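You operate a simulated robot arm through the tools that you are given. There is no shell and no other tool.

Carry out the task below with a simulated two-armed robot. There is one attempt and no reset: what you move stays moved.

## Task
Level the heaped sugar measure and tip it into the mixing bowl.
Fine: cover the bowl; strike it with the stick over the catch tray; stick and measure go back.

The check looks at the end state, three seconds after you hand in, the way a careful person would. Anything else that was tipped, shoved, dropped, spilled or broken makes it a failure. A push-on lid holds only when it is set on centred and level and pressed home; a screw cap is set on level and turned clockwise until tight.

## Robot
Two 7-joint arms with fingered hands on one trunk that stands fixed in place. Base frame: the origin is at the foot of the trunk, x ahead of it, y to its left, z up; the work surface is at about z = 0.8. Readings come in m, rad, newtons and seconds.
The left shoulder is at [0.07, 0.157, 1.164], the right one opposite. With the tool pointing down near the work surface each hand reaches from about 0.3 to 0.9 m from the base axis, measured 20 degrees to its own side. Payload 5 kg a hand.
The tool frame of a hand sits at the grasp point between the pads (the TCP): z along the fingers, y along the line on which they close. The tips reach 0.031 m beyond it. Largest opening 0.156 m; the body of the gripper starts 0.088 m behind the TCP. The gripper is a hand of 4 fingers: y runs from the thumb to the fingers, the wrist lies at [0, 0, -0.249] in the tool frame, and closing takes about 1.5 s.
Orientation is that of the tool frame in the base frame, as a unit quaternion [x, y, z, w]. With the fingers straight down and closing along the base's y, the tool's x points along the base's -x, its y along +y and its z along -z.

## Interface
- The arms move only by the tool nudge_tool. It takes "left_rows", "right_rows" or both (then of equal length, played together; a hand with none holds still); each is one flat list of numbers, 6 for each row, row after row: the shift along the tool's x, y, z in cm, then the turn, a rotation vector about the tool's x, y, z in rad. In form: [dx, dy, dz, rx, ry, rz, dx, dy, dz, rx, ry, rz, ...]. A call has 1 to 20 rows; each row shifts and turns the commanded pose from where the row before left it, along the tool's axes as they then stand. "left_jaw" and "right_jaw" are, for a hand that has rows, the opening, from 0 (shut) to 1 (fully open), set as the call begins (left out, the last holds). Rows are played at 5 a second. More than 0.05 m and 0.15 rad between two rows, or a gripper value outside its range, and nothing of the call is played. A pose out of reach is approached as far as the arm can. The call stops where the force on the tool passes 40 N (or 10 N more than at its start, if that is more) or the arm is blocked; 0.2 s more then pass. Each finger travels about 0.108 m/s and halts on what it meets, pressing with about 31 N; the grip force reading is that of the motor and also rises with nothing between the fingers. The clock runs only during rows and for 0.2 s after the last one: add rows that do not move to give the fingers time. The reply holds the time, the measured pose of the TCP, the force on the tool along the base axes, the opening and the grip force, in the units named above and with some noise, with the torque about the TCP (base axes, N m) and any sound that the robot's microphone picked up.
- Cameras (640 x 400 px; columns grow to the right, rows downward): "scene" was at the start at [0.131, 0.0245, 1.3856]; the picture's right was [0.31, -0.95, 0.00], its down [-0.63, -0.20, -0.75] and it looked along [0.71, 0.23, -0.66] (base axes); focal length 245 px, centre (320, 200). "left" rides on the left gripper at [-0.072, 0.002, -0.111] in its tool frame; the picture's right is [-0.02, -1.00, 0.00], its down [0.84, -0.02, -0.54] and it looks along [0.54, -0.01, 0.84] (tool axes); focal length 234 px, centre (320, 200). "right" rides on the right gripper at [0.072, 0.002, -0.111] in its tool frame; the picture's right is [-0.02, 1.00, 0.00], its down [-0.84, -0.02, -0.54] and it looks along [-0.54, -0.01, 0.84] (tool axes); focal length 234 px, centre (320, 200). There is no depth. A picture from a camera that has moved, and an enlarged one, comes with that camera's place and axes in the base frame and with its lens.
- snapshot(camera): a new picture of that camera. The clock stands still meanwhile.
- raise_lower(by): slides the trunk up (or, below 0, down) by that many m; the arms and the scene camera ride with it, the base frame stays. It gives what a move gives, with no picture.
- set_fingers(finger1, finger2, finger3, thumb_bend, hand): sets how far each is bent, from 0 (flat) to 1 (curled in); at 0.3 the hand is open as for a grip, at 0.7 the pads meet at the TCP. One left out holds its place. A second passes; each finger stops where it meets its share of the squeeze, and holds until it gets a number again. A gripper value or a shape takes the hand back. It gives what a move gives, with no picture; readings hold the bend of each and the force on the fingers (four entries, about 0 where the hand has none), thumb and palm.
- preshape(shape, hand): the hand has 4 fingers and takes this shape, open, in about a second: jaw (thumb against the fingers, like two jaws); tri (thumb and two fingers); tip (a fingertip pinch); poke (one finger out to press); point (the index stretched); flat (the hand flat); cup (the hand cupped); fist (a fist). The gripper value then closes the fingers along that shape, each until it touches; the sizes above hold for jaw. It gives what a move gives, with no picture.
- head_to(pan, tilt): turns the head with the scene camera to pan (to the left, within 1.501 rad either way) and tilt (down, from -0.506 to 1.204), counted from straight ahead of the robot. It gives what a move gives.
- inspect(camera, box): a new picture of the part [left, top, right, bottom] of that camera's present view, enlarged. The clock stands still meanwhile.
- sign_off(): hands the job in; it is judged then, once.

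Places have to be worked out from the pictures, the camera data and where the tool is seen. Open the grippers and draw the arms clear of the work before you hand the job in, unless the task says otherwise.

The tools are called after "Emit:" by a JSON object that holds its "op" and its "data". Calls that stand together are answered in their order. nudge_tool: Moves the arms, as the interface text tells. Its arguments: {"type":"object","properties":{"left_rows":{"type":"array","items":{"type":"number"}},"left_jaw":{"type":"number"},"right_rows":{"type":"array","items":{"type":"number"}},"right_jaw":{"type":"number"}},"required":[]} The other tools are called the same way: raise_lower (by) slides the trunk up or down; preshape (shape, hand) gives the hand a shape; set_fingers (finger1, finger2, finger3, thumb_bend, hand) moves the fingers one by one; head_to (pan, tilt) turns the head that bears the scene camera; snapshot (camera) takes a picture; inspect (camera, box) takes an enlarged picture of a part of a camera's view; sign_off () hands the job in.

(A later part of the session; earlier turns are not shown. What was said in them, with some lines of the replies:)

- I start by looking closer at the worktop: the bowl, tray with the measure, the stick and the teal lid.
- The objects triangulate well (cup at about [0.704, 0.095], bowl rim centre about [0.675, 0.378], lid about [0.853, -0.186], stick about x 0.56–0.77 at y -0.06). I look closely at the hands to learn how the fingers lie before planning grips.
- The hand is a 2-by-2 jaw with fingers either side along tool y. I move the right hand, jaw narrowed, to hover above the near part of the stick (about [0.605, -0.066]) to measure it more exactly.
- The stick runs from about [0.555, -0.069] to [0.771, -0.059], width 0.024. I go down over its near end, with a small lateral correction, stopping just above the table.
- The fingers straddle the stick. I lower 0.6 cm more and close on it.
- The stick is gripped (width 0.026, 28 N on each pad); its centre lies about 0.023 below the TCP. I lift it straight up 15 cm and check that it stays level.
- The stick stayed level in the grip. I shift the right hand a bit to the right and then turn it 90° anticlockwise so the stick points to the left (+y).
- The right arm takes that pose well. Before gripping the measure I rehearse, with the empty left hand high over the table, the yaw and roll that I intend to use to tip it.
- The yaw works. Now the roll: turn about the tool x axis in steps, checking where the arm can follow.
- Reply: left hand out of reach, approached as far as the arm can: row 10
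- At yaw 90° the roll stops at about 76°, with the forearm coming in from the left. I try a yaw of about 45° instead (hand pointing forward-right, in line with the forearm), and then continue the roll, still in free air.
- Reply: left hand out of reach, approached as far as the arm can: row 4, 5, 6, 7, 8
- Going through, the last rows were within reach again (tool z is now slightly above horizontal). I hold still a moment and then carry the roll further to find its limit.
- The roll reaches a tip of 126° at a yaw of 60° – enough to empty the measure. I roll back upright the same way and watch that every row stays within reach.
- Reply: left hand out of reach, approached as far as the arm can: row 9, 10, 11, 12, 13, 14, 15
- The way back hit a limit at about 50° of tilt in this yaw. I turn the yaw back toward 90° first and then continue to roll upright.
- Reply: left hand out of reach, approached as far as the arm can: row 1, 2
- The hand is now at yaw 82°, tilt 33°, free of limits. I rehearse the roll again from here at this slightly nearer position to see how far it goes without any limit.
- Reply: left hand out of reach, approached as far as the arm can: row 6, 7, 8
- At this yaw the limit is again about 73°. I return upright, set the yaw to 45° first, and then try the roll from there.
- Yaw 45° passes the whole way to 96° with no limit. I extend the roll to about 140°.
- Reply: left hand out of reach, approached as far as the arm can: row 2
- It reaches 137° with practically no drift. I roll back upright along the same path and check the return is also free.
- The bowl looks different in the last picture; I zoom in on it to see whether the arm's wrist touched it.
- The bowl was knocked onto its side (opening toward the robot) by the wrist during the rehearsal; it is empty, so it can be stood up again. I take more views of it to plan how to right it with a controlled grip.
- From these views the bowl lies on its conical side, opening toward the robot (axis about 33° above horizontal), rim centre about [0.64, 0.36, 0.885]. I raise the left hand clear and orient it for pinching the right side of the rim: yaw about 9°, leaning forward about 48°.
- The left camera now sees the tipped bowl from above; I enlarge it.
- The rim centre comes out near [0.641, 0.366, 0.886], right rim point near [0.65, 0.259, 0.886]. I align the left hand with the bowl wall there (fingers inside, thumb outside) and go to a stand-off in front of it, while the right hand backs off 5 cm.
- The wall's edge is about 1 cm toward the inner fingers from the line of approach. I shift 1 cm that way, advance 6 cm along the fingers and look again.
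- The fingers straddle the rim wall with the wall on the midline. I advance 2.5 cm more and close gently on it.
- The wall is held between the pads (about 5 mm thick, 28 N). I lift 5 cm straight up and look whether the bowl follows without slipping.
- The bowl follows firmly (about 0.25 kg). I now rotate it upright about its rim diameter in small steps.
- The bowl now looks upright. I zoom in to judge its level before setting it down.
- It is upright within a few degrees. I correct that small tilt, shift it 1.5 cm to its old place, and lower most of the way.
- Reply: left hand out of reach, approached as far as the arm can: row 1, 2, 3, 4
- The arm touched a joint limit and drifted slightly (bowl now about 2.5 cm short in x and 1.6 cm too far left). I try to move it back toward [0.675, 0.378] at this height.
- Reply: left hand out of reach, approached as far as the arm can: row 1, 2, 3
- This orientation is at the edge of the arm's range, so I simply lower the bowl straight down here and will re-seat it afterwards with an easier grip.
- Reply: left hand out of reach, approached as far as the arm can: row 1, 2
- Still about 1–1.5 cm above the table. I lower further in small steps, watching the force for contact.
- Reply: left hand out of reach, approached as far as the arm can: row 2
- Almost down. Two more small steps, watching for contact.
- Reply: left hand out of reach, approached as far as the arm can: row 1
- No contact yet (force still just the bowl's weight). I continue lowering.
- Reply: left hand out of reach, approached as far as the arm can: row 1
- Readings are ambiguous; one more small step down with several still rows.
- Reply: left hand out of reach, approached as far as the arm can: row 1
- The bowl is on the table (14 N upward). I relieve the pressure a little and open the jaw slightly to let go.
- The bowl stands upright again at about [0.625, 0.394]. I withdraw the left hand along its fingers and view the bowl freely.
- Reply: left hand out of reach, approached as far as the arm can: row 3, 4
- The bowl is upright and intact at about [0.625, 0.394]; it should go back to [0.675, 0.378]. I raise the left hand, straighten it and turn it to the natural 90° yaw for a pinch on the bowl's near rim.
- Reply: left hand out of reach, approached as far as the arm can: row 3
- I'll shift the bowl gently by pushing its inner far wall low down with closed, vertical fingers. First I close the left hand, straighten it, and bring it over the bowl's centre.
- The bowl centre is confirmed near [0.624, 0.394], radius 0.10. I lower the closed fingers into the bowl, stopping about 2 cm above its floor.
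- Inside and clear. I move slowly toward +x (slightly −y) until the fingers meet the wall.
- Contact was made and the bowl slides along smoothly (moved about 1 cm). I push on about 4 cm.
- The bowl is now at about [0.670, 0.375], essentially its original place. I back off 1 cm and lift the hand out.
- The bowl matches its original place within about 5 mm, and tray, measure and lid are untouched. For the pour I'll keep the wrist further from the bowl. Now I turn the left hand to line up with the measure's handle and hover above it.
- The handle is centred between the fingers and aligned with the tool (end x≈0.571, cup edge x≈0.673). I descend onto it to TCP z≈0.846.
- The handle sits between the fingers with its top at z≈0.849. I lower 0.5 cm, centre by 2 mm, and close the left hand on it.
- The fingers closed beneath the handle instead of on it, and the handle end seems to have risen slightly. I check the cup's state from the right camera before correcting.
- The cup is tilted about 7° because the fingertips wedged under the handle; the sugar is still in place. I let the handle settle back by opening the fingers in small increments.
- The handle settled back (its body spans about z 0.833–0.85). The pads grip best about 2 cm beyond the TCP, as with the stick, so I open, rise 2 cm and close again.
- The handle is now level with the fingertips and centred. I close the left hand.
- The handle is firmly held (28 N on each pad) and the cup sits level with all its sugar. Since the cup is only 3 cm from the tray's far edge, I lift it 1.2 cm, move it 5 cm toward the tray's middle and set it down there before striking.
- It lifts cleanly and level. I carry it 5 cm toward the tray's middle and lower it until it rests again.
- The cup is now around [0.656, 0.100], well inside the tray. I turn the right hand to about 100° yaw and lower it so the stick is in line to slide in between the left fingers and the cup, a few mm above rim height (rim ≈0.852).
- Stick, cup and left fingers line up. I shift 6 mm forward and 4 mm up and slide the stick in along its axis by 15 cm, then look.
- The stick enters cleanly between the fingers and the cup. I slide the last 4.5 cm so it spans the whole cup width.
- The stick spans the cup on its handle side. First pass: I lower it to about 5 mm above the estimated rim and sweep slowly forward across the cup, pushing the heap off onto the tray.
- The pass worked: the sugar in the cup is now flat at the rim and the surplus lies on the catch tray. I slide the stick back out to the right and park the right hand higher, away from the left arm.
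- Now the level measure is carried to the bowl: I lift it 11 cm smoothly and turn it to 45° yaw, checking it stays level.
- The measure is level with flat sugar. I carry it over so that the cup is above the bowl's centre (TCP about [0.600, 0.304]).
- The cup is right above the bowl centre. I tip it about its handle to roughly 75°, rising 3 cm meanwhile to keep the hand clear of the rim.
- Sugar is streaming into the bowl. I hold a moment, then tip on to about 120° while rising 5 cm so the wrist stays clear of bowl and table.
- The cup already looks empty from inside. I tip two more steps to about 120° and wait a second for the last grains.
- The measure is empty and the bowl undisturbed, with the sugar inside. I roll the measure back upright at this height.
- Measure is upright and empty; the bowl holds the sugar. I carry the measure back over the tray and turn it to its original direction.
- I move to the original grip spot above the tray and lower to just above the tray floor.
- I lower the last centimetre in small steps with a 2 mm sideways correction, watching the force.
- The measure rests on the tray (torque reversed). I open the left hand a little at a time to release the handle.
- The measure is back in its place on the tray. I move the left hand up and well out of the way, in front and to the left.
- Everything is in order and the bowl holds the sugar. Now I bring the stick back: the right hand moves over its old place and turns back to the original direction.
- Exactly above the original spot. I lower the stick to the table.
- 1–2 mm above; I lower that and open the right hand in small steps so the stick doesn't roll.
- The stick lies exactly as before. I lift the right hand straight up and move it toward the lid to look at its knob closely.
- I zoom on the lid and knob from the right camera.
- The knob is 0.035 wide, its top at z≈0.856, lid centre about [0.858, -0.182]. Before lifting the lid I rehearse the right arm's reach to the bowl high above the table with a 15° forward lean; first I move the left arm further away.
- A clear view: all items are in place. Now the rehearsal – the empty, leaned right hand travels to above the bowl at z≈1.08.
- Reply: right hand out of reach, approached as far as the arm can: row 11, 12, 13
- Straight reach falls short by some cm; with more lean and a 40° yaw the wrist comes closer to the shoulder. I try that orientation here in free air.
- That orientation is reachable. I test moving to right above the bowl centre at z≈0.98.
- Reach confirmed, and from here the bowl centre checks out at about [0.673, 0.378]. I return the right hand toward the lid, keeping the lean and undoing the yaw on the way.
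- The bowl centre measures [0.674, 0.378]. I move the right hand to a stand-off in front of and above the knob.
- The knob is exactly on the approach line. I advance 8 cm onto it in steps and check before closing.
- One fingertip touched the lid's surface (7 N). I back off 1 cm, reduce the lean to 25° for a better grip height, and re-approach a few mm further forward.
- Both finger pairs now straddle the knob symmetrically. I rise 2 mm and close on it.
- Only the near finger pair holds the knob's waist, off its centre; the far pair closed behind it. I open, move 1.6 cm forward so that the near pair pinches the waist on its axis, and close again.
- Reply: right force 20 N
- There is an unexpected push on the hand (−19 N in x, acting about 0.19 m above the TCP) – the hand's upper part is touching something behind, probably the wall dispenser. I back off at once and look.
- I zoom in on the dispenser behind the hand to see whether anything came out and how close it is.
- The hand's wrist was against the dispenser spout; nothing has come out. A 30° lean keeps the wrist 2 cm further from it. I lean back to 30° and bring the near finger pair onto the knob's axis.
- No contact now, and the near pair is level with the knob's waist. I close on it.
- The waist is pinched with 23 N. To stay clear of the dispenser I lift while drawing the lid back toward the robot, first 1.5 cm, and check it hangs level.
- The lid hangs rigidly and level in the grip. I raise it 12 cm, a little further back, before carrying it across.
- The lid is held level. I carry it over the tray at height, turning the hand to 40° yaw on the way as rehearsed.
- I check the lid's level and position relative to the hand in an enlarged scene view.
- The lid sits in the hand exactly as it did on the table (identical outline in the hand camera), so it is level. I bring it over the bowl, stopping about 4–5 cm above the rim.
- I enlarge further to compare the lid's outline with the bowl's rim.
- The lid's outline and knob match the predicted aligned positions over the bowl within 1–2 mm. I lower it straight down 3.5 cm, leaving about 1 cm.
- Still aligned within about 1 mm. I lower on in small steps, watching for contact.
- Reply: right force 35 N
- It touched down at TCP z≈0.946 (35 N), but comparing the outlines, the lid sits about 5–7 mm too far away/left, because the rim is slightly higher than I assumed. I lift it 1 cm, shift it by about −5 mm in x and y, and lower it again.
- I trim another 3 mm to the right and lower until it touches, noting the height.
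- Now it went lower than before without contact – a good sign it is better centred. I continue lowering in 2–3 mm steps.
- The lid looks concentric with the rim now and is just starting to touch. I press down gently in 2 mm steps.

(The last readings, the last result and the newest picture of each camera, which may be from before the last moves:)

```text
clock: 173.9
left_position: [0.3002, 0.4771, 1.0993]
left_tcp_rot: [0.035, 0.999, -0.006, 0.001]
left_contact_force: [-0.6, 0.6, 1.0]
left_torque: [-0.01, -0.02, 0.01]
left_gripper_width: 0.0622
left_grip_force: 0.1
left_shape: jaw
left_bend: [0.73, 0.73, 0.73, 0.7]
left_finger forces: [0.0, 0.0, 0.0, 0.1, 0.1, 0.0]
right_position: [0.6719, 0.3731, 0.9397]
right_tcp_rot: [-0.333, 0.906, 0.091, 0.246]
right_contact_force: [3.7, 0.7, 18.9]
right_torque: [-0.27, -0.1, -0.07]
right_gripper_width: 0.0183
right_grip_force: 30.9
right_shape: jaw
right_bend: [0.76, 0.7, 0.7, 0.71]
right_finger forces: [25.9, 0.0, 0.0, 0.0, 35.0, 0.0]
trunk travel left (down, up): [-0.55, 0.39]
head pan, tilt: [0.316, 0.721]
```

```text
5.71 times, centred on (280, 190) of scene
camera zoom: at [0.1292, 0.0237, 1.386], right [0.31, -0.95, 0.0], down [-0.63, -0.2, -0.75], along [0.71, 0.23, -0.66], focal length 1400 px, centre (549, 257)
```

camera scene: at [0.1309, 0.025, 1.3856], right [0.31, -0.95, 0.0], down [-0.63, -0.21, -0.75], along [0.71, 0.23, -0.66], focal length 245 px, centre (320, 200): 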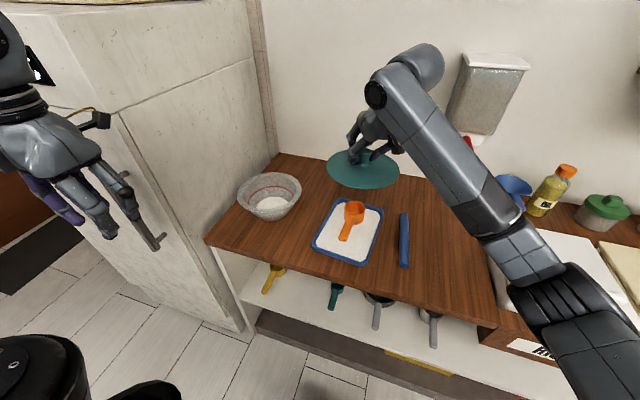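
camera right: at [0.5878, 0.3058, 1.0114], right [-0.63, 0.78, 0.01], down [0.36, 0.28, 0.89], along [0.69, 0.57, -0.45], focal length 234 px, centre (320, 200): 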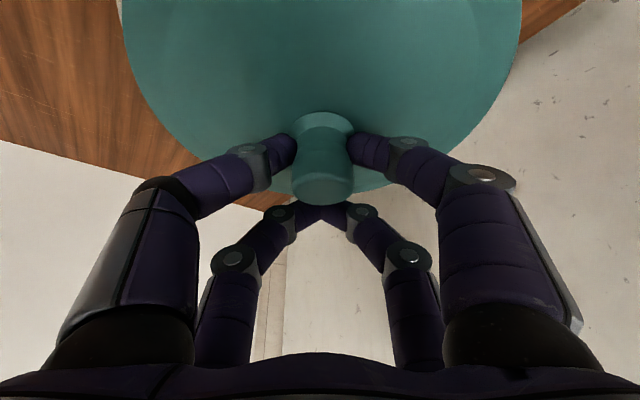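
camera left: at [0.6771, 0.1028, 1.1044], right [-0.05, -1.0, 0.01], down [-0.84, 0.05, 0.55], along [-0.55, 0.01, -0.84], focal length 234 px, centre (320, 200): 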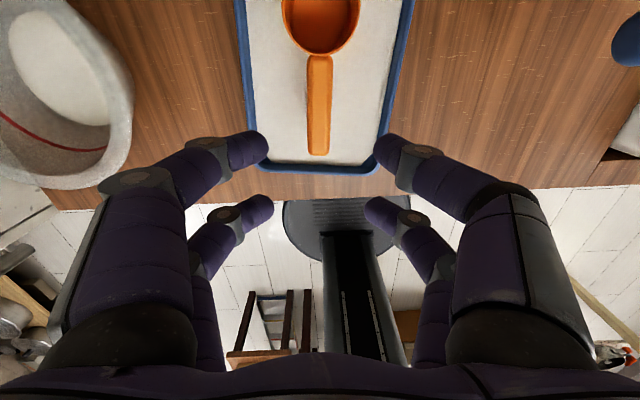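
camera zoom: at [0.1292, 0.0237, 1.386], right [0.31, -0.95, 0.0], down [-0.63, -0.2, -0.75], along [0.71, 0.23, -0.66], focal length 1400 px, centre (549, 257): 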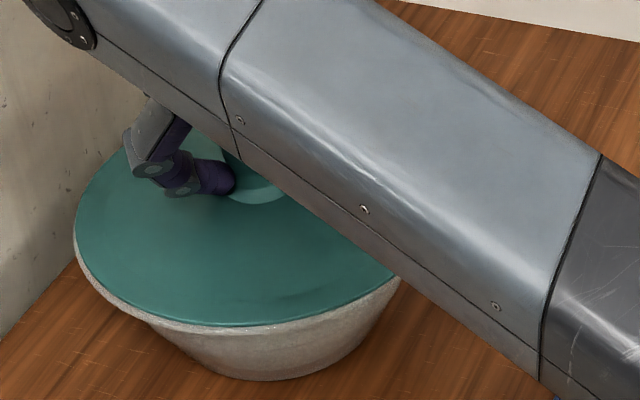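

Contact now at z≈0.9395, about 6 mm lower than on the first try, so the lid appears to have dropped into place. I ease the pressure, open the fingers, and withdraw to inspect it.

Emit:
{"op": "nudge_tool", "data": {"right_rows": [-0.1, 0, -0.173, 0, 0, 0, 0, 0, 0, 0, 0, 0]}}

Emit:
{"op": "nudge_tool", "data": {"right_rows": [0, 0, 0, 0, 0, 0, 0, 0, 0, 0, 0, 0, 0, 0, 0, 0, 0, 0], "right_jaw": 0.4}}

Emit:
{"op": "snapshot", "data": {"camera": "right"}}

Emit:
{"op": "inspect", "data": {"camera": "scene", "box": [235, 155, 325, 225]}}

```text
clock: 174.5
left_position: [0.2996, 0.4765, 1.0997]
left_tcp_rot: [0.035, 0.999, -0.006, 0.001]
left_contact_force: [-0.9, -0.6, 0.0]
left_torque: [0.03, -0.02, 0.0]
left_gripper_width: 0.0622
left_grip_force: 0.0
left_shape: jaw
left_bend: [0.73, 0.73, 0.73, 0.7]
left_finger forces: [0.0, 0.0, 0.0, 0.0, 0.1, 0.1]
right_position: [0.6722, 0.3734, 0.9394]
right_tcp_rot: [-0.332, 0.906, 0.09, 0.244]
right_contact_force: [0.4, 0.9, 16.2]
right_torque: [-0.25, 0.02, -0.05]
right_gripper_width: 0.0187
right_grip_force: 30.9
right_shape: jaw
right_bend: [0.76, 0.7, 0.7, 0.72]
right_finger forces: [26.7, 0.0, 0.0, 0.1, 33.0, 0.0]
trunk travel left (down, up): [-0.55, 0.39]
head pan, tilt: [0.316, 0.721]
```

```text
clock: 175.3
left_position: [0.2992, 0.4764, 1.0982]
left_tcp_rot: [0.035, 0.999, -0.006, 0.001]
left_contact_force: [-0.7, 0.1, -0.1]
left_torque: [-0.03, 0.03, -0.01]
left_gripper_width: 0.0623
left_grip_force: 0.1
left_shape: jaw
left_bend: [0.73, 0.73, 0.73, 0.7]
left_finger forces: [0.0, 0.0, 0.1, 0.1, 0.0, 0.1]
right_position: [0.6722, 0.3723, 0.9397]
right_tcp_rot: [-0.332, 0.907, 0.089, 0.243]
right_contact_force: [2.3, -2.3, 13.6]
right_torque: [0.09, 0.18, 0.01]
right_gripper_width: 0.06
right_grip_force: 0.1
right_shape: jaw
right_bend: [0.77, 0.73, 0.73, 0.7]
right_finger forces: [13.3, 0.1, 0.1, 0.0, 0.0, 0.1]
trunk travel left (down, up): [-0.55, 0.39]
head pan, tilt: [0.316, 0.721]
```

```text
taken
camera right: at [0.5827, 0.2967, 1.0005], right [-0.63, 0.78, 0.01], down [0.36, 0.28, 0.89], along [0.69, 0.56, -0.45], focal length 234 px, centre (320, 200)
```

right: 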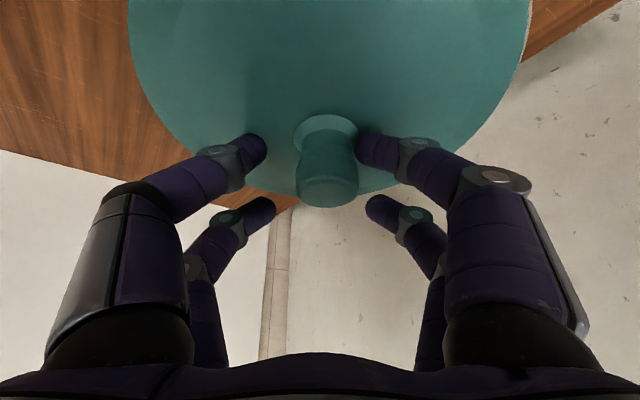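

```text
5.71 times, centred on (280, 190) of scene
camera zoom: at [0.1295, 0.0238, 1.3858], right [0.31, -0.95, 0.0], down [-0.63, -0.2, -0.75], along [0.71, 0.23, -0.66], focal length 1400 px, centre (549, 257)
```

zoom: 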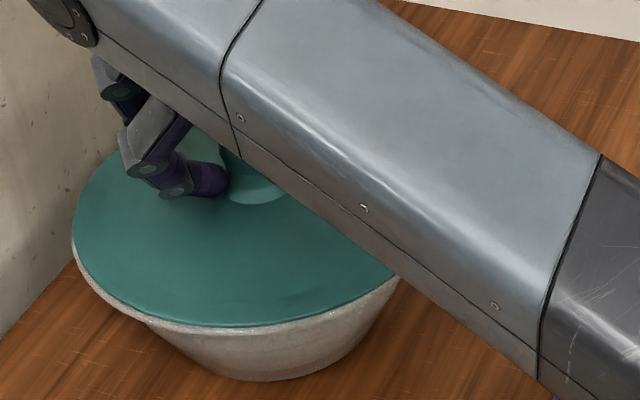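

One fingertip is resting on the lid; I rise straight up first and then withdraw the hand back and up.

Emit:
{"op": "nudge_tool", "data": {"right_rows": [-0.25, 0, -0.433, 0, 0, 0, -0.5, 0, -0.865, 0, 0, 0, -1.0, 0, -1.73, 0, 0, 0, -1.0, 0, -2.5, 0, 0, 0, 0, 0, -4, 0, 0, 0, 0, 0, -4, 0, 0, 0, 0, 0, 0, 0, 0, 0]}}

Emit:
{"op": "snapshot", "data": {"camera": "right"}}

Emit:
{"op": "inspect", "data": {"camera": "scene", "box": [210, 140, 330, 235]}}

```text
clock: 176.9
left_position: [0.3017, 0.478, 1.0982]
left_tcp_rot: [0.035, 0.999, -0.007, 0.0]
left_contact_force: [1.2, 0.0, -0.1]
left_torque: [-0.02, -0.01, -0.02]
left_gripper_width: 0.0623
left_grip_force: 0.0
left_shape: jaw
left_bend: [0.73, 0.73, 0.73, 0.7]
left_finger forces: [0.0, 0.0, 0.1, 0.1, 0.1, 0.1]
right_position: [0.6398, 0.3457, 1.0694]
right_tcp_rot: [-0.332, 0.907, 0.089, 0.242]
right_contact_force: [1.0, 0.9, -0.2]
right_torque: [0.0, 0.0, 0.02]
right_gripper_width: 0.0617
right_grip_force: 0.0
right_shape: jaw
right_bend: [0.73, 0.73, 0.73, 0.7]
right_finger forces: [0.0, 0.0, 0.0, 0.1, 0.0, 0.0]
trunk travel left (down, up): [-0.55, 0.39]
head pan, tilt: [0.316, 0.721]
```

```text
taken
camera right: at [0.5501, 0.2709, 1.1316], right [-0.63, 0.78, 0.01], down [0.36, 0.28, 0.89], along [0.69, 0.57, -0.46], focal length 234 px, centre (320, 200)
```

right: 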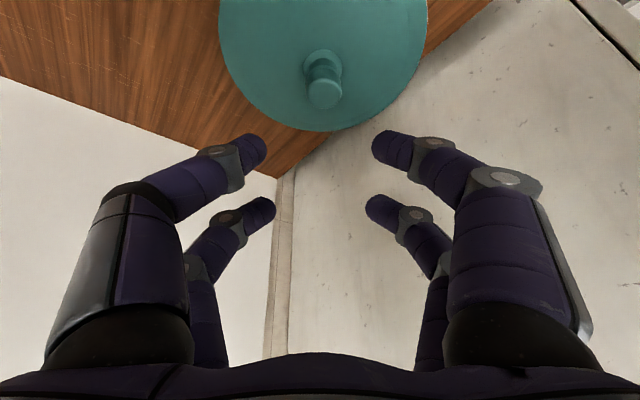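

```text
4.21 times, centred on (270, 188) of scene
camera zoom: at [0.1314, 0.0254, 1.3855], right [0.31, -0.95, 0.0], down [-0.63, -0.21, -0.75], along [0.71, 0.23, -0.66], focal length 1031 px, centre (530, 253)
```

zoom: 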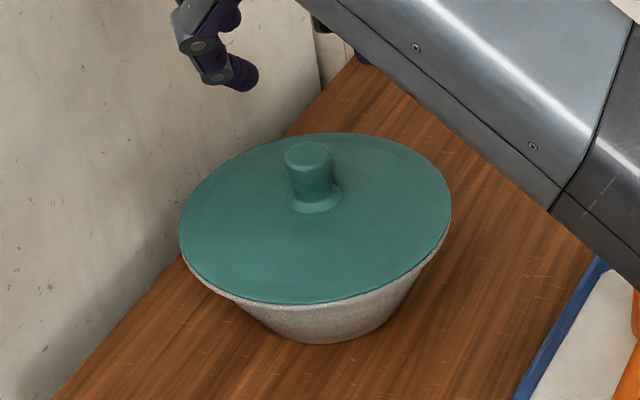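

The lid covers the bowl. I enlarge to check that the gap around the rim is even and the lid level.

Emit:
{"op": "inspect", "data": {"camera": "scene", "box": [245, 165, 310, 225]}}

Emit:
{"op": "inspect", "data": {"camera": "right", "box": [200, 0, 440, 150]}}

```text
6.67 times, centred on (278, 195) of scene
camera zoom: at [0.1314, 0.0254, 1.3855], right [0.31, -0.95, 0.0], down [-0.63, -0.21, -0.75], along [0.71, 0.23, -0.66], focal length 1633 px, centre (603, 233)
```

zoom: 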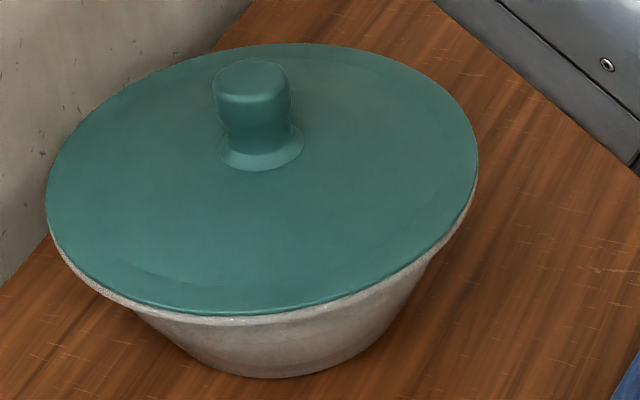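

```text
2.67 times, centred on (320, 75) of right
camera zoom: at [0.5501, 0.2709, 1.1316], right [-0.63, 0.78, 0.01], down [0.36, 0.28, 0.89], along [0.69, 0.57, -0.46], focal length 624 px, centre (320, 533)
```

zoom: 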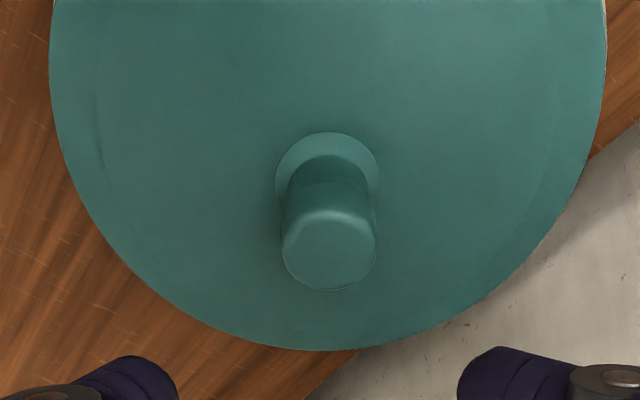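

The lid is level and concentric within about 2 mm. To make sure it is pressed home I close the right fingers and press gently down on the knob's top.

Emit:
{"op": "nudge_tool", "data": {"right_rows": [-0.1, 0.08, 2.32, 0, 0, 0, -0.1, 0.08, 2.32, 0, 0, 0, -0.1, 0.08, 2.32, 0, 0, 0, 0, 0, 0, 0, 0, 0, 0, 0, 0, 0, 0, 0], "right_jaw": 0.0}}

Emit:
{"op": "inspect", "data": {"camera": "scene", "box": [210, 120, 330, 235]}}

Emit:
{"op": "snapshot", "data": {"camera": "right"}}

```text
clock: 178.1
left_position: [0.3001, 0.4777, 1.0988]
left_tcp_rot: [0.035, 0.999, -0.007, 0.001]
left_contact_force: [0.9, 0.2, -0.2]
left_torque: [-0.01, 0.0, 0.01]
left_gripper_width: 0.0625
left_grip_force: 0.0
left_shape: jaw
left_bend: [0.73, 0.73, 0.73, 0.7]
left_finger forces: [0.0, 0.0, 0.0, 0.0, 0.1, 0.1]
right_position: [0.6666, 0.3716, 1.0104]
right_tcp_rot: [-0.333, 0.907, 0.089, 0.243]
right_contact_force: [0.0, -0.7, 0.3]
right_torque: [-0.02, -0.01, -0.03]
right_gripper_width: 0.0
right_grip_force: 30.9
right_shape: jaw
right_bend: [0.7, 0.7, 0.7, 0.7]
right_finger forces: [0.1, 0.0, 0.0, 0.0, 0.1, 0.1]
trunk travel left (down, up): [-0.55, 0.39]
head pan, tilt: [0.316, 0.721]
```

```text
3.48 times, centred on (270, 178) of scene
camera zoom: at [0.131, 0.0248, 1.3856], right [0.31, -0.95, 0.0], down [-0.63, -0.2, -0.75], along [0.71, 0.23, -0.66], focal length 852 px, centre (494, 278)
```

zoom: 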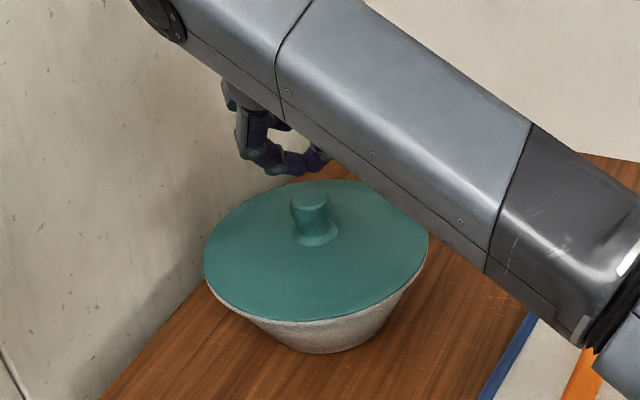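

```text
taken
camera right: at [0.5767, 0.2967, 1.0718], right [-0.63, 0.78, 0.01], down [0.36, 0.28, 0.89], along [0.69, 0.57, -0.45], focal length 234 px, centre (320, 200)
```

right: 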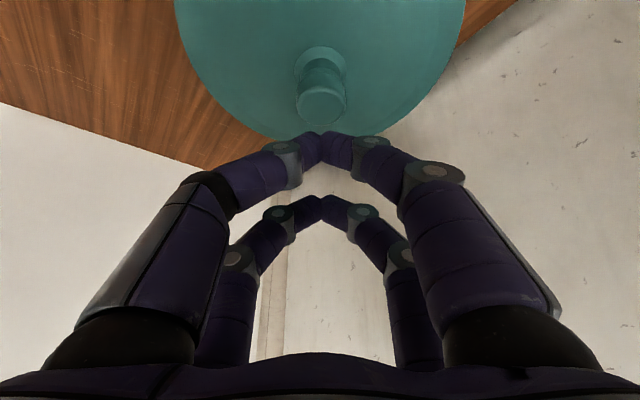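

The closed fingertips are in line with the knob's top. I go down 3 cm and then press in small steps.

Emit:
{"op": "nudge_tool", "data": {"right_rows": [0.5, 0, 0.865, 0, 0, 0, 0.5, 0, 0.865, 0, 0, 0, 0.5, 0, 0.865, 0, 0, 0, 0, 0, 0, 0, 0, 0]}}

Emit:
{"op": "nudge_tool", "data": {"right_rows": [0.2, 0, 0.346, 0, 0, 0, 0.2, 0, 0.346, 0, 0, 0, 0, 0, 0, 0, 0, 0]}}

Emit:
{"op": "nudge_tool", "data": {"right_rows": [0.1, 0, 0.173, 0, 0, 0, 0.1, 0, 0.173, 0, 0, 0, 0, 0, 0, 0, 0, 0]}}

Emit:
{"op": "snapshot", "data": {"camera": "right"}}

```text
clock: 179.1
left_position: [0.3006, 0.4769, 1.0991]
left_tcp_rot: [0.035, 0.999, -0.007, 0.001]
left_contact_force: [-0.3, -0.6, -0.1]
left_torque: [0.01, 0.0, 0.0]
left_gripper_width: 0.0621
left_grip_force: 0.2
left_shape: jaw
left_bend: [0.73, 0.73, 0.73, 0.7]
left_finger forces: [0.0, 0.1, 0.0, 0.0, 0.0, 0.0]
right_position: [0.6644, 0.3726, 0.9831]
right_tcp_rot: [-0.333, 0.906, 0.09, 0.245]
right_contact_force: [1.6, 1.1, 13.3]
right_torque: [0.0, -0.01, 0.02]
right_gripper_width: 0.0
right_grip_force: 30.6
right_shape: jaw
right_bend: [0.7, 0.7, 0.7, 0.7]
right_finger forces: [0.1, 0.0, 0.0, 0.1, 0.0, 0.0]
trunk travel left (down, up): [-0.55, 0.39]
head pan, tilt: [0.316, 0.721]
```

```text
clock: 179.7
left_position: [0.2993, 0.4765, 1.0986]
left_tcp_rot: [0.035, 0.999, -0.007, 0.001]
left_contact_force: [0.3, -0.2, 0.6]
left_torque: [0.0, 0.05, -0.01]
left_gripper_width: 0.0624
left_grip_force: 0.0
left_shape: jaw
left_bend: [0.73, 0.73, 0.73, 0.7]
left_finger forces: [0.0, 0.0, 0.0, 0.0, 0.0, 0.1]
right_position: [0.6663, 0.3743, 0.9822]
right_tcp_rot: [-0.334, 0.904, 0.092, 0.251]
right_contact_force: [-2.7, -3.2, 18.4]
right_torque: [-0.18, 0.24, 0.02]
right_gripper_width: 0.0
right_grip_force: 30.9
right_shape: jaw
right_bend: [0.7, 0.7, 0.7, 0.7]
right_finger forces: [0.0, 0.0, 0.0, 0.1, 0.0, 0.0]
trunk travel left (down, up): [-0.55, 0.39]
head pan, tilt: [0.316, 0.721]
stopped in row 3 (right hand): the force on the tool passed its limit at 43 N (the readings are from after the stop); the commanded pose is now the measured one
```

```text
clock: 180.5
left_position: [0.2997, 0.4767, 1.0979]
left_tcp_rot: [0.035, 0.999, -0.006, 0.0]
left_contact_force: [-0.3, -0.2, 0.0]
left_torque: [0.0, 0.03, 0.0]
left_gripper_width: 0.0623
left_grip_force: 0.1
left_shape: jaw
left_bend: [0.73, 0.73, 0.73, 0.7]
left_finger forces: [0.0, 0.1, 0.0, 0.0, 0.0, 0.1]
right_position: [0.6676, 0.3748, 0.9825]
right_tcp_rot: [-0.334, 0.903, 0.094, 0.255]
right_contact_force: [-1.9, -2.3, 16.7]
right_torque: [-0.27, 0.15, -0.02]
right_gripper_width: 0.0001
right_grip_force: 31.0
right_shape: jaw
right_bend: [0.7, 0.7, 0.7, 0.7]
right_finger forces: [0.0, 0.1, 0.1, 0.0, 0.0, 0.0]
trunk travel left (down, up): [-0.55, 0.39]
head pan, tilt: [0.316, 0.721]
stopped in row 3 (right hand): the force on the tool passed its limit at 42 N (the readings are from after the stop); the commanded pose is now the measured one
```

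```text
taken
camera right: at [0.5768, 0.2985, 1.0407], right [-0.63, 0.77, 0.01], down [0.34, 0.27, 0.9], along [0.69, 0.58, -0.43], focal length 234 px, centre (320, 200)
```

right: 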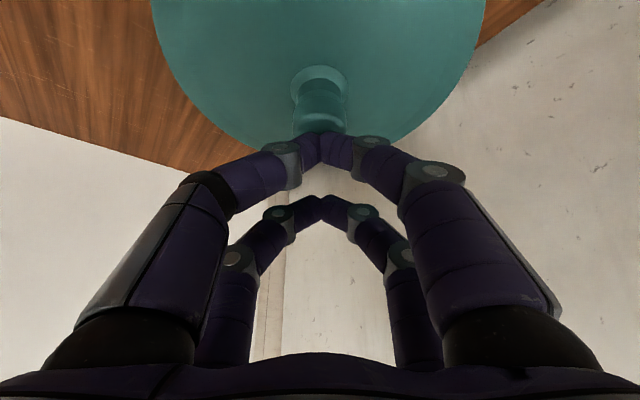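

The lid is firm under up to 43 N without any further movement. I lift the hand off, withdraw it back and up, and inspect the result.

Emit:
{"op": "nudge_tool", "data": {"right_rows": [-0.5, 0, -0.865, 0, 0, 0, -1.0, 0, -1.73, 0, 0, 0, -1.5, 0, -2.6, 0, 0, 0, 0.97, -3.0, -1.0, 0, 0, 0, 0.97, -3.0, -1.0, 0, 0, 0, 0.97, -3.5, -1.0, 0, 0, 0, 0.97, -3.5, -1.0, 0, 0, 0, 0.97, -3.5, -1.0, 0, 0, 0, 0, 0, 0, 0, 0, 0]}}

Emit:
{"op": "inspect", "data": {"camera": "scene", "box": [225, 150, 320, 230]}}

Emit:
{"op": "snapshot", "data": {"camera": "right"}}

Emit:
{"op": "snapshot", "data": {"camera": "scene"}}

```text
clock: 182.5
left_position: [0.3008, 0.4787, 1.0979]
left_tcp_rot: [0.035, 0.999, -0.006, 0.001]
left_contact_force: [0.1, 0.2, 0.2]
left_torque: [-0.05, 0.01, 0.0]
left_gripper_width: 0.0621
left_grip_force: 0.1
left_shape: jaw
left_bend: [0.73, 0.73, 0.73, 0.7]
left_finger forces: [0.1, 0.0, 0.0, 0.0, 0.0, 0.0]
right_position: [0.7221, 0.2045, 1.0563]
right_tcp_rot: [-0.334, 0.904, 0.092, 0.252]
right_contact_force: [0.5, -0.4, 0.1]
right_torque: [-0.03, -0.03, 0.0]
right_gripper_width: 0.0
right_grip_force: 30.8
right_shape: jaw
right_bend: [0.7, 0.7, 0.7, 0.7]
right_finger forces: [0.1, 0.0, 0.0, 0.0, 0.0, 0.0]
trunk travel left (down, up): [-0.55, 0.39]
head pan, tilt: [0.316, 0.721]
```

```text
5.00 times, centred on (272, 190) of scene
camera zoom: at [0.1307, 0.0258, 1.3856], right [0.31, -0.95, 0.0], down [-0.63, -0.21, -0.75], along [0.71, 0.23, -0.66], focal length 1225 px, centre (558, 250)
```

zoom: 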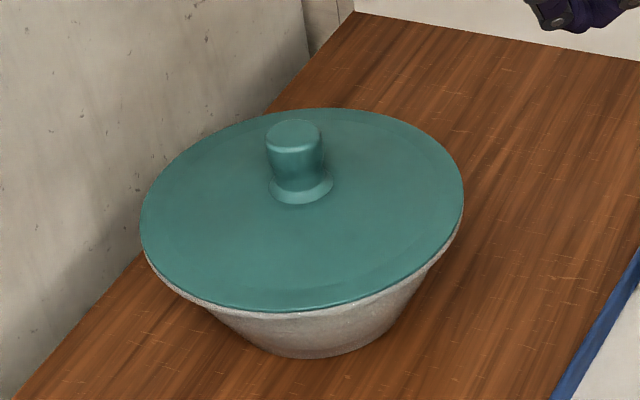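

```text
taken
camera right: at [0.6329, 0.128, 1.1158], right [-0.63, 0.77, 0.01], down [0.34, 0.27, 0.9], along [0.69, 0.57, -0.44], focal length 234 px, centre (320, 200)
```

right: 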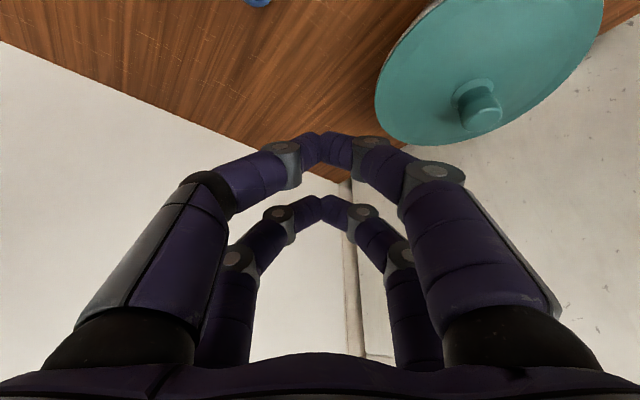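

```text
taken
camera scene: at [0.1307, 0.0258, 1.3856], right [0.31, -0.95, 0.0], down [-0.63, -0.21, -0.75], along [0.71, 0.23, -0.66], focal length 245 px, centre (320, 200)
```

scene: 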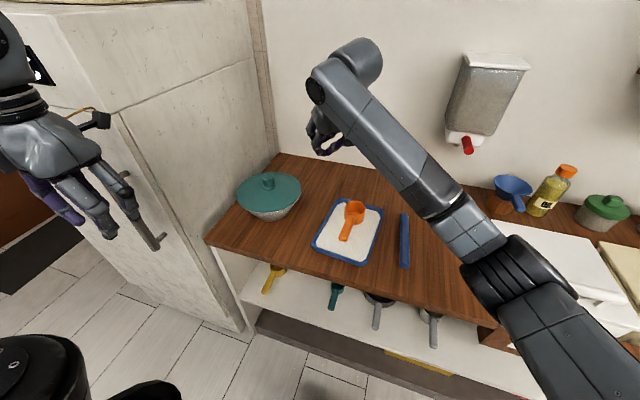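

The lid sits level and concentric on the bowl, and the bowl's image position equals its original one. I withdraw the right arm up and back to the right, away from the work.

Emit:
{"op": "nudge_tool", "data": {"right_rows": [-1.67, 0, -2.88, 0, 0, 0, -1.67, 0, -2.88, 0, 0, 0, -1.67, 0, -2.88, 0, 0, 0, 2.93, -2.04, -1.69, 0, 0, 0, 2.93, -2.04, -1.69, 0, 0, 0, 2.93, -2.04, -1.69, 0, 0, 0, 2.93, -2.04, -1.69, 0, 0, 0, 2.93, -2.04, -1.69, 0, 0, 0, 2.93, -2.04, -1.69, 0, 0, 0, 2.93, -2.04, -1.69, 0, 0, 0, 2.93, -2.04, -1.69, 0, 0, 0, 0, 0, 0, 0, 0.13, 0, 0, 0, 0, 0, 0.13, 0, 0, 0, 0, 0, 0.13, 0, 0, 0, 0, 0, 0.13, 0, 0, 0, 0, 0, 0, 0]}}

Emit:
{"op": "snapshot", "data": {"camera": "scene"}}

```text
clock: 185.9
left_position: [0.3002, 0.4759, 1.0978]
left_tcp_rot: [0.035, 0.999, -0.007, 0.0]
left_contact_force: [0.6, -0.2, 0.5]
left_torque: [0.03, 0.03, 0.01]
left_gripper_width: 0.0623
left_grip_force: 0.1
left_shape: jaw
left_bend: [0.73, 0.73, 0.73, 0.7]
left_finger forces: [0.0, 0.0, 0.1, 0.1, 0.1, 0.0]
right_position: [0.6199, -0.0986, 1.1513]
right_tcp_rot: [-0.346, 0.938, 0.004, 0.01]
right_contact_force: [0.0, -0.3, 0.1]
right_torque: [0.07, -0.02, 0.02]
right_gripper_width: 0.0001
right_grip_force: 30.9
right_shape: jaw
right_bend: [0.7, 0.7, 0.7, 0.7]
right_finger forces: [0.0, 0.1, 0.0, 0.1, 0.0, 0.0]
trunk travel left (down, up): [-0.55, 0.39]
head pan, tilt: [0.316, 0.721]
```

```text
taken
camera scene: at [0.1306, 0.023, 1.3857], right [0.31, -0.95, 0.0], down [-0.63, -0.2, -0.75], along [0.71, 0.23, -0.66], focal length 245 px, centre (320, 200)
```

scene: 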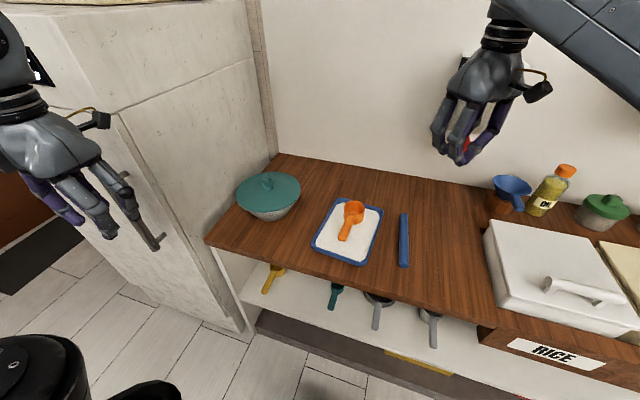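

The work area is clear. I open both hands fully, move the right one back a little, and inspect the whole worktop for anything out of place.

Emit:
{"op": "nudge_tool", "data": {"left_rows": [0, 0, 0, 0, 0, 0, 0, 0, 0, 0, 0, 0, 0, 0, 0, 0, 0, 0, 0, 0, 0, 0, 0, 0, 0, 0, 0, 0, 0, 0, 0, 0, 0, 0, 0, 0], "left_jaw": 1.0, "right_rows": [0, 0, 0, 0, 0, 0.12, 0, 0, 0, 0, 0, 0.12, 0, 0, 0, 0, 0, 0.12, 0, 0, 0, 0, 0, 0.12, 0, 0, 0, 0, 0, 0.12, 3, -4, 0, 0, 0, 0], "right_jaw": 1.0}}

Emit:
{"op": "inspect", "data": {"camera": "scene", "box": [200, 140, 440, 290]}}

Emit:
{"op": "inspect", "data": {"camera": "scene", "box": [380, 120, 640, 290]}}

Emit:
{"op": "snapshot", "data": {"camera": "right"}}

```text
clock: 187.3
left_position: [0.2982, 0.4737, 1.0996]
left_tcp_rot: [0.035, 0.999, -0.006, 0.002]
left_contact_force: [-0.6, -0.9, 0.0]
left_torque: [0.06, -0.04, -0.01]
left_gripper_width: 0.1558
left_grip_force: 0.1
left_shape: jaw
left_bend: [0.3, 0.3, 0.3, 0.3]
left_finger forces: [0.1, 0.1, 0.1, 0.0, 0.0, 0.1]
right_position: [0.5939, -0.1409, 1.1503]
right_tcp_rot: [-0.052, 0.999, 0.008, 0.01]
right_contact_force: [0.0, -0.3, -0.2]
right_torque: [0.05, -0.04, -0.02]
right_gripper_width: 0.1558
right_grip_force: 0.1
right_shape: jaw
right_bend: [0.3, 0.3, 0.3, 0.3]
right_finger forces: [0.0, 0.0, 0.0, 0.0, 0.0, 0.1]
trunk travel left (down, up): [-0.55, 0.39]
head pan, tilt: [0.316, 0.721]
```

```text
2.67 times, centred on (320, 215) of scene
camera zoom: at [0.1286, 0.0204, 1.386], right [0.31, -0.95, 0.0], down [-0.63, -0.2, -0.75], along [0.72, 0.24, -0.66], focal length 653 px, centre (320, 160)
```

zoom: 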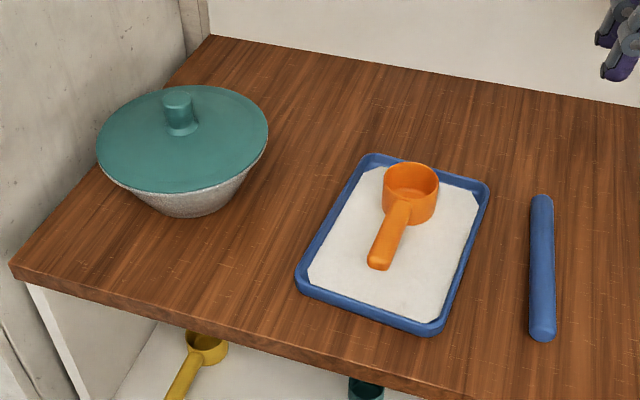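

```text
2.35 times, centred on (510, 205) of scene
camera zoom: at [0.1286, 0.0204, 1.386], right [0.31, -0.95, 0.0], down [-0.63, -0.2, -0.75], along [0.72, 0.24, -0.66], focal length 576 px, centre (-127, 188)
```

zoom: 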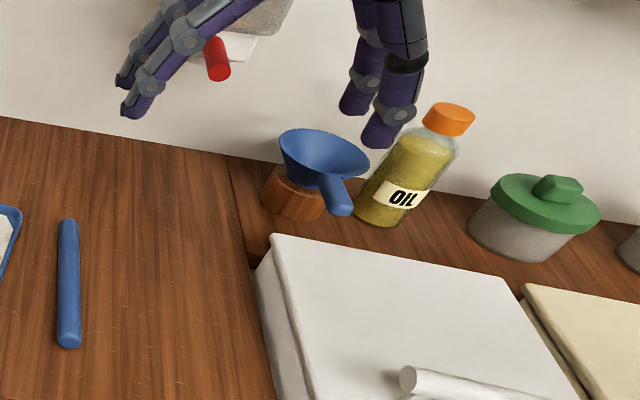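

```text
taken
camera right: at [0.522, -0.1492, 1.2609], right [-0.08, 1.0, 0.02], down [0.82, 0.06, 0.56], along [0.56, 0.06, -0.83], focal length 234 px, centre (320, 200)
```

right: 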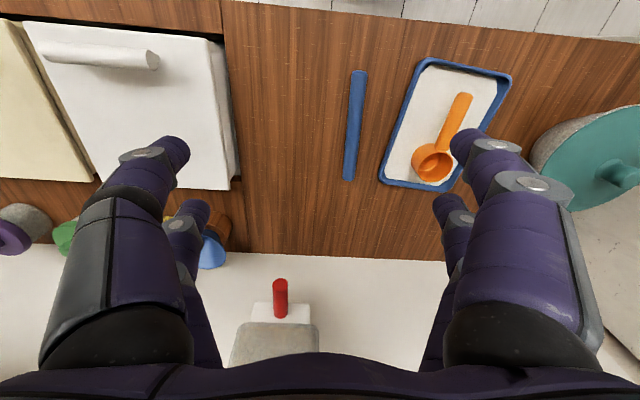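

The final check shows the bowl covered by its level, centred lid with one level measure of sugar inside. The surplus is on the catch tray, and the stick and measure are back in their places. Nothing else has moved, and both hands are open and clear, so I hand the job in.

Emit:
{"op": "sign_off", "data": {}}

```text
The job is handed in.
```

I levelled the heaped measure with the stick over the catch tray and tipped it into the mixing bowl. The bowl is now covered and I have handed the job in; no verdict has come back yet.

- **Sugar:** After one pass of the stick the sugar was flat at the rim of the measure. The surplus fell on the catch tray, and I saw none on the worktop. The measure was empty after tipping.
- **Lid:** It sits level and centred on the bowl to within about 2 mm. I pressed down on the knob with up to 43 N and it did not move further.
- **Put back:** The stick and the measure are back where they started. Both hands are open and clear of the work.

**Mishaps along the way:**
- **Bowl knocked over:** While rehearsing the tipping motion, the left arm knocked the empty bowl onto its side. I stood it up and slid it back to within a few millimetres of its original place before any sugar went in.
- **Measure lifted slightly:** On my first grip the measure tilted about 7° with the sugar heaped. Nothing visible spilled.
- **Dispenser touched:** The right wrist pressed against the wall dispenser's spout (about 19 N) while I was reaching for the lid. I backed off at once, and nothing appeared to come out.
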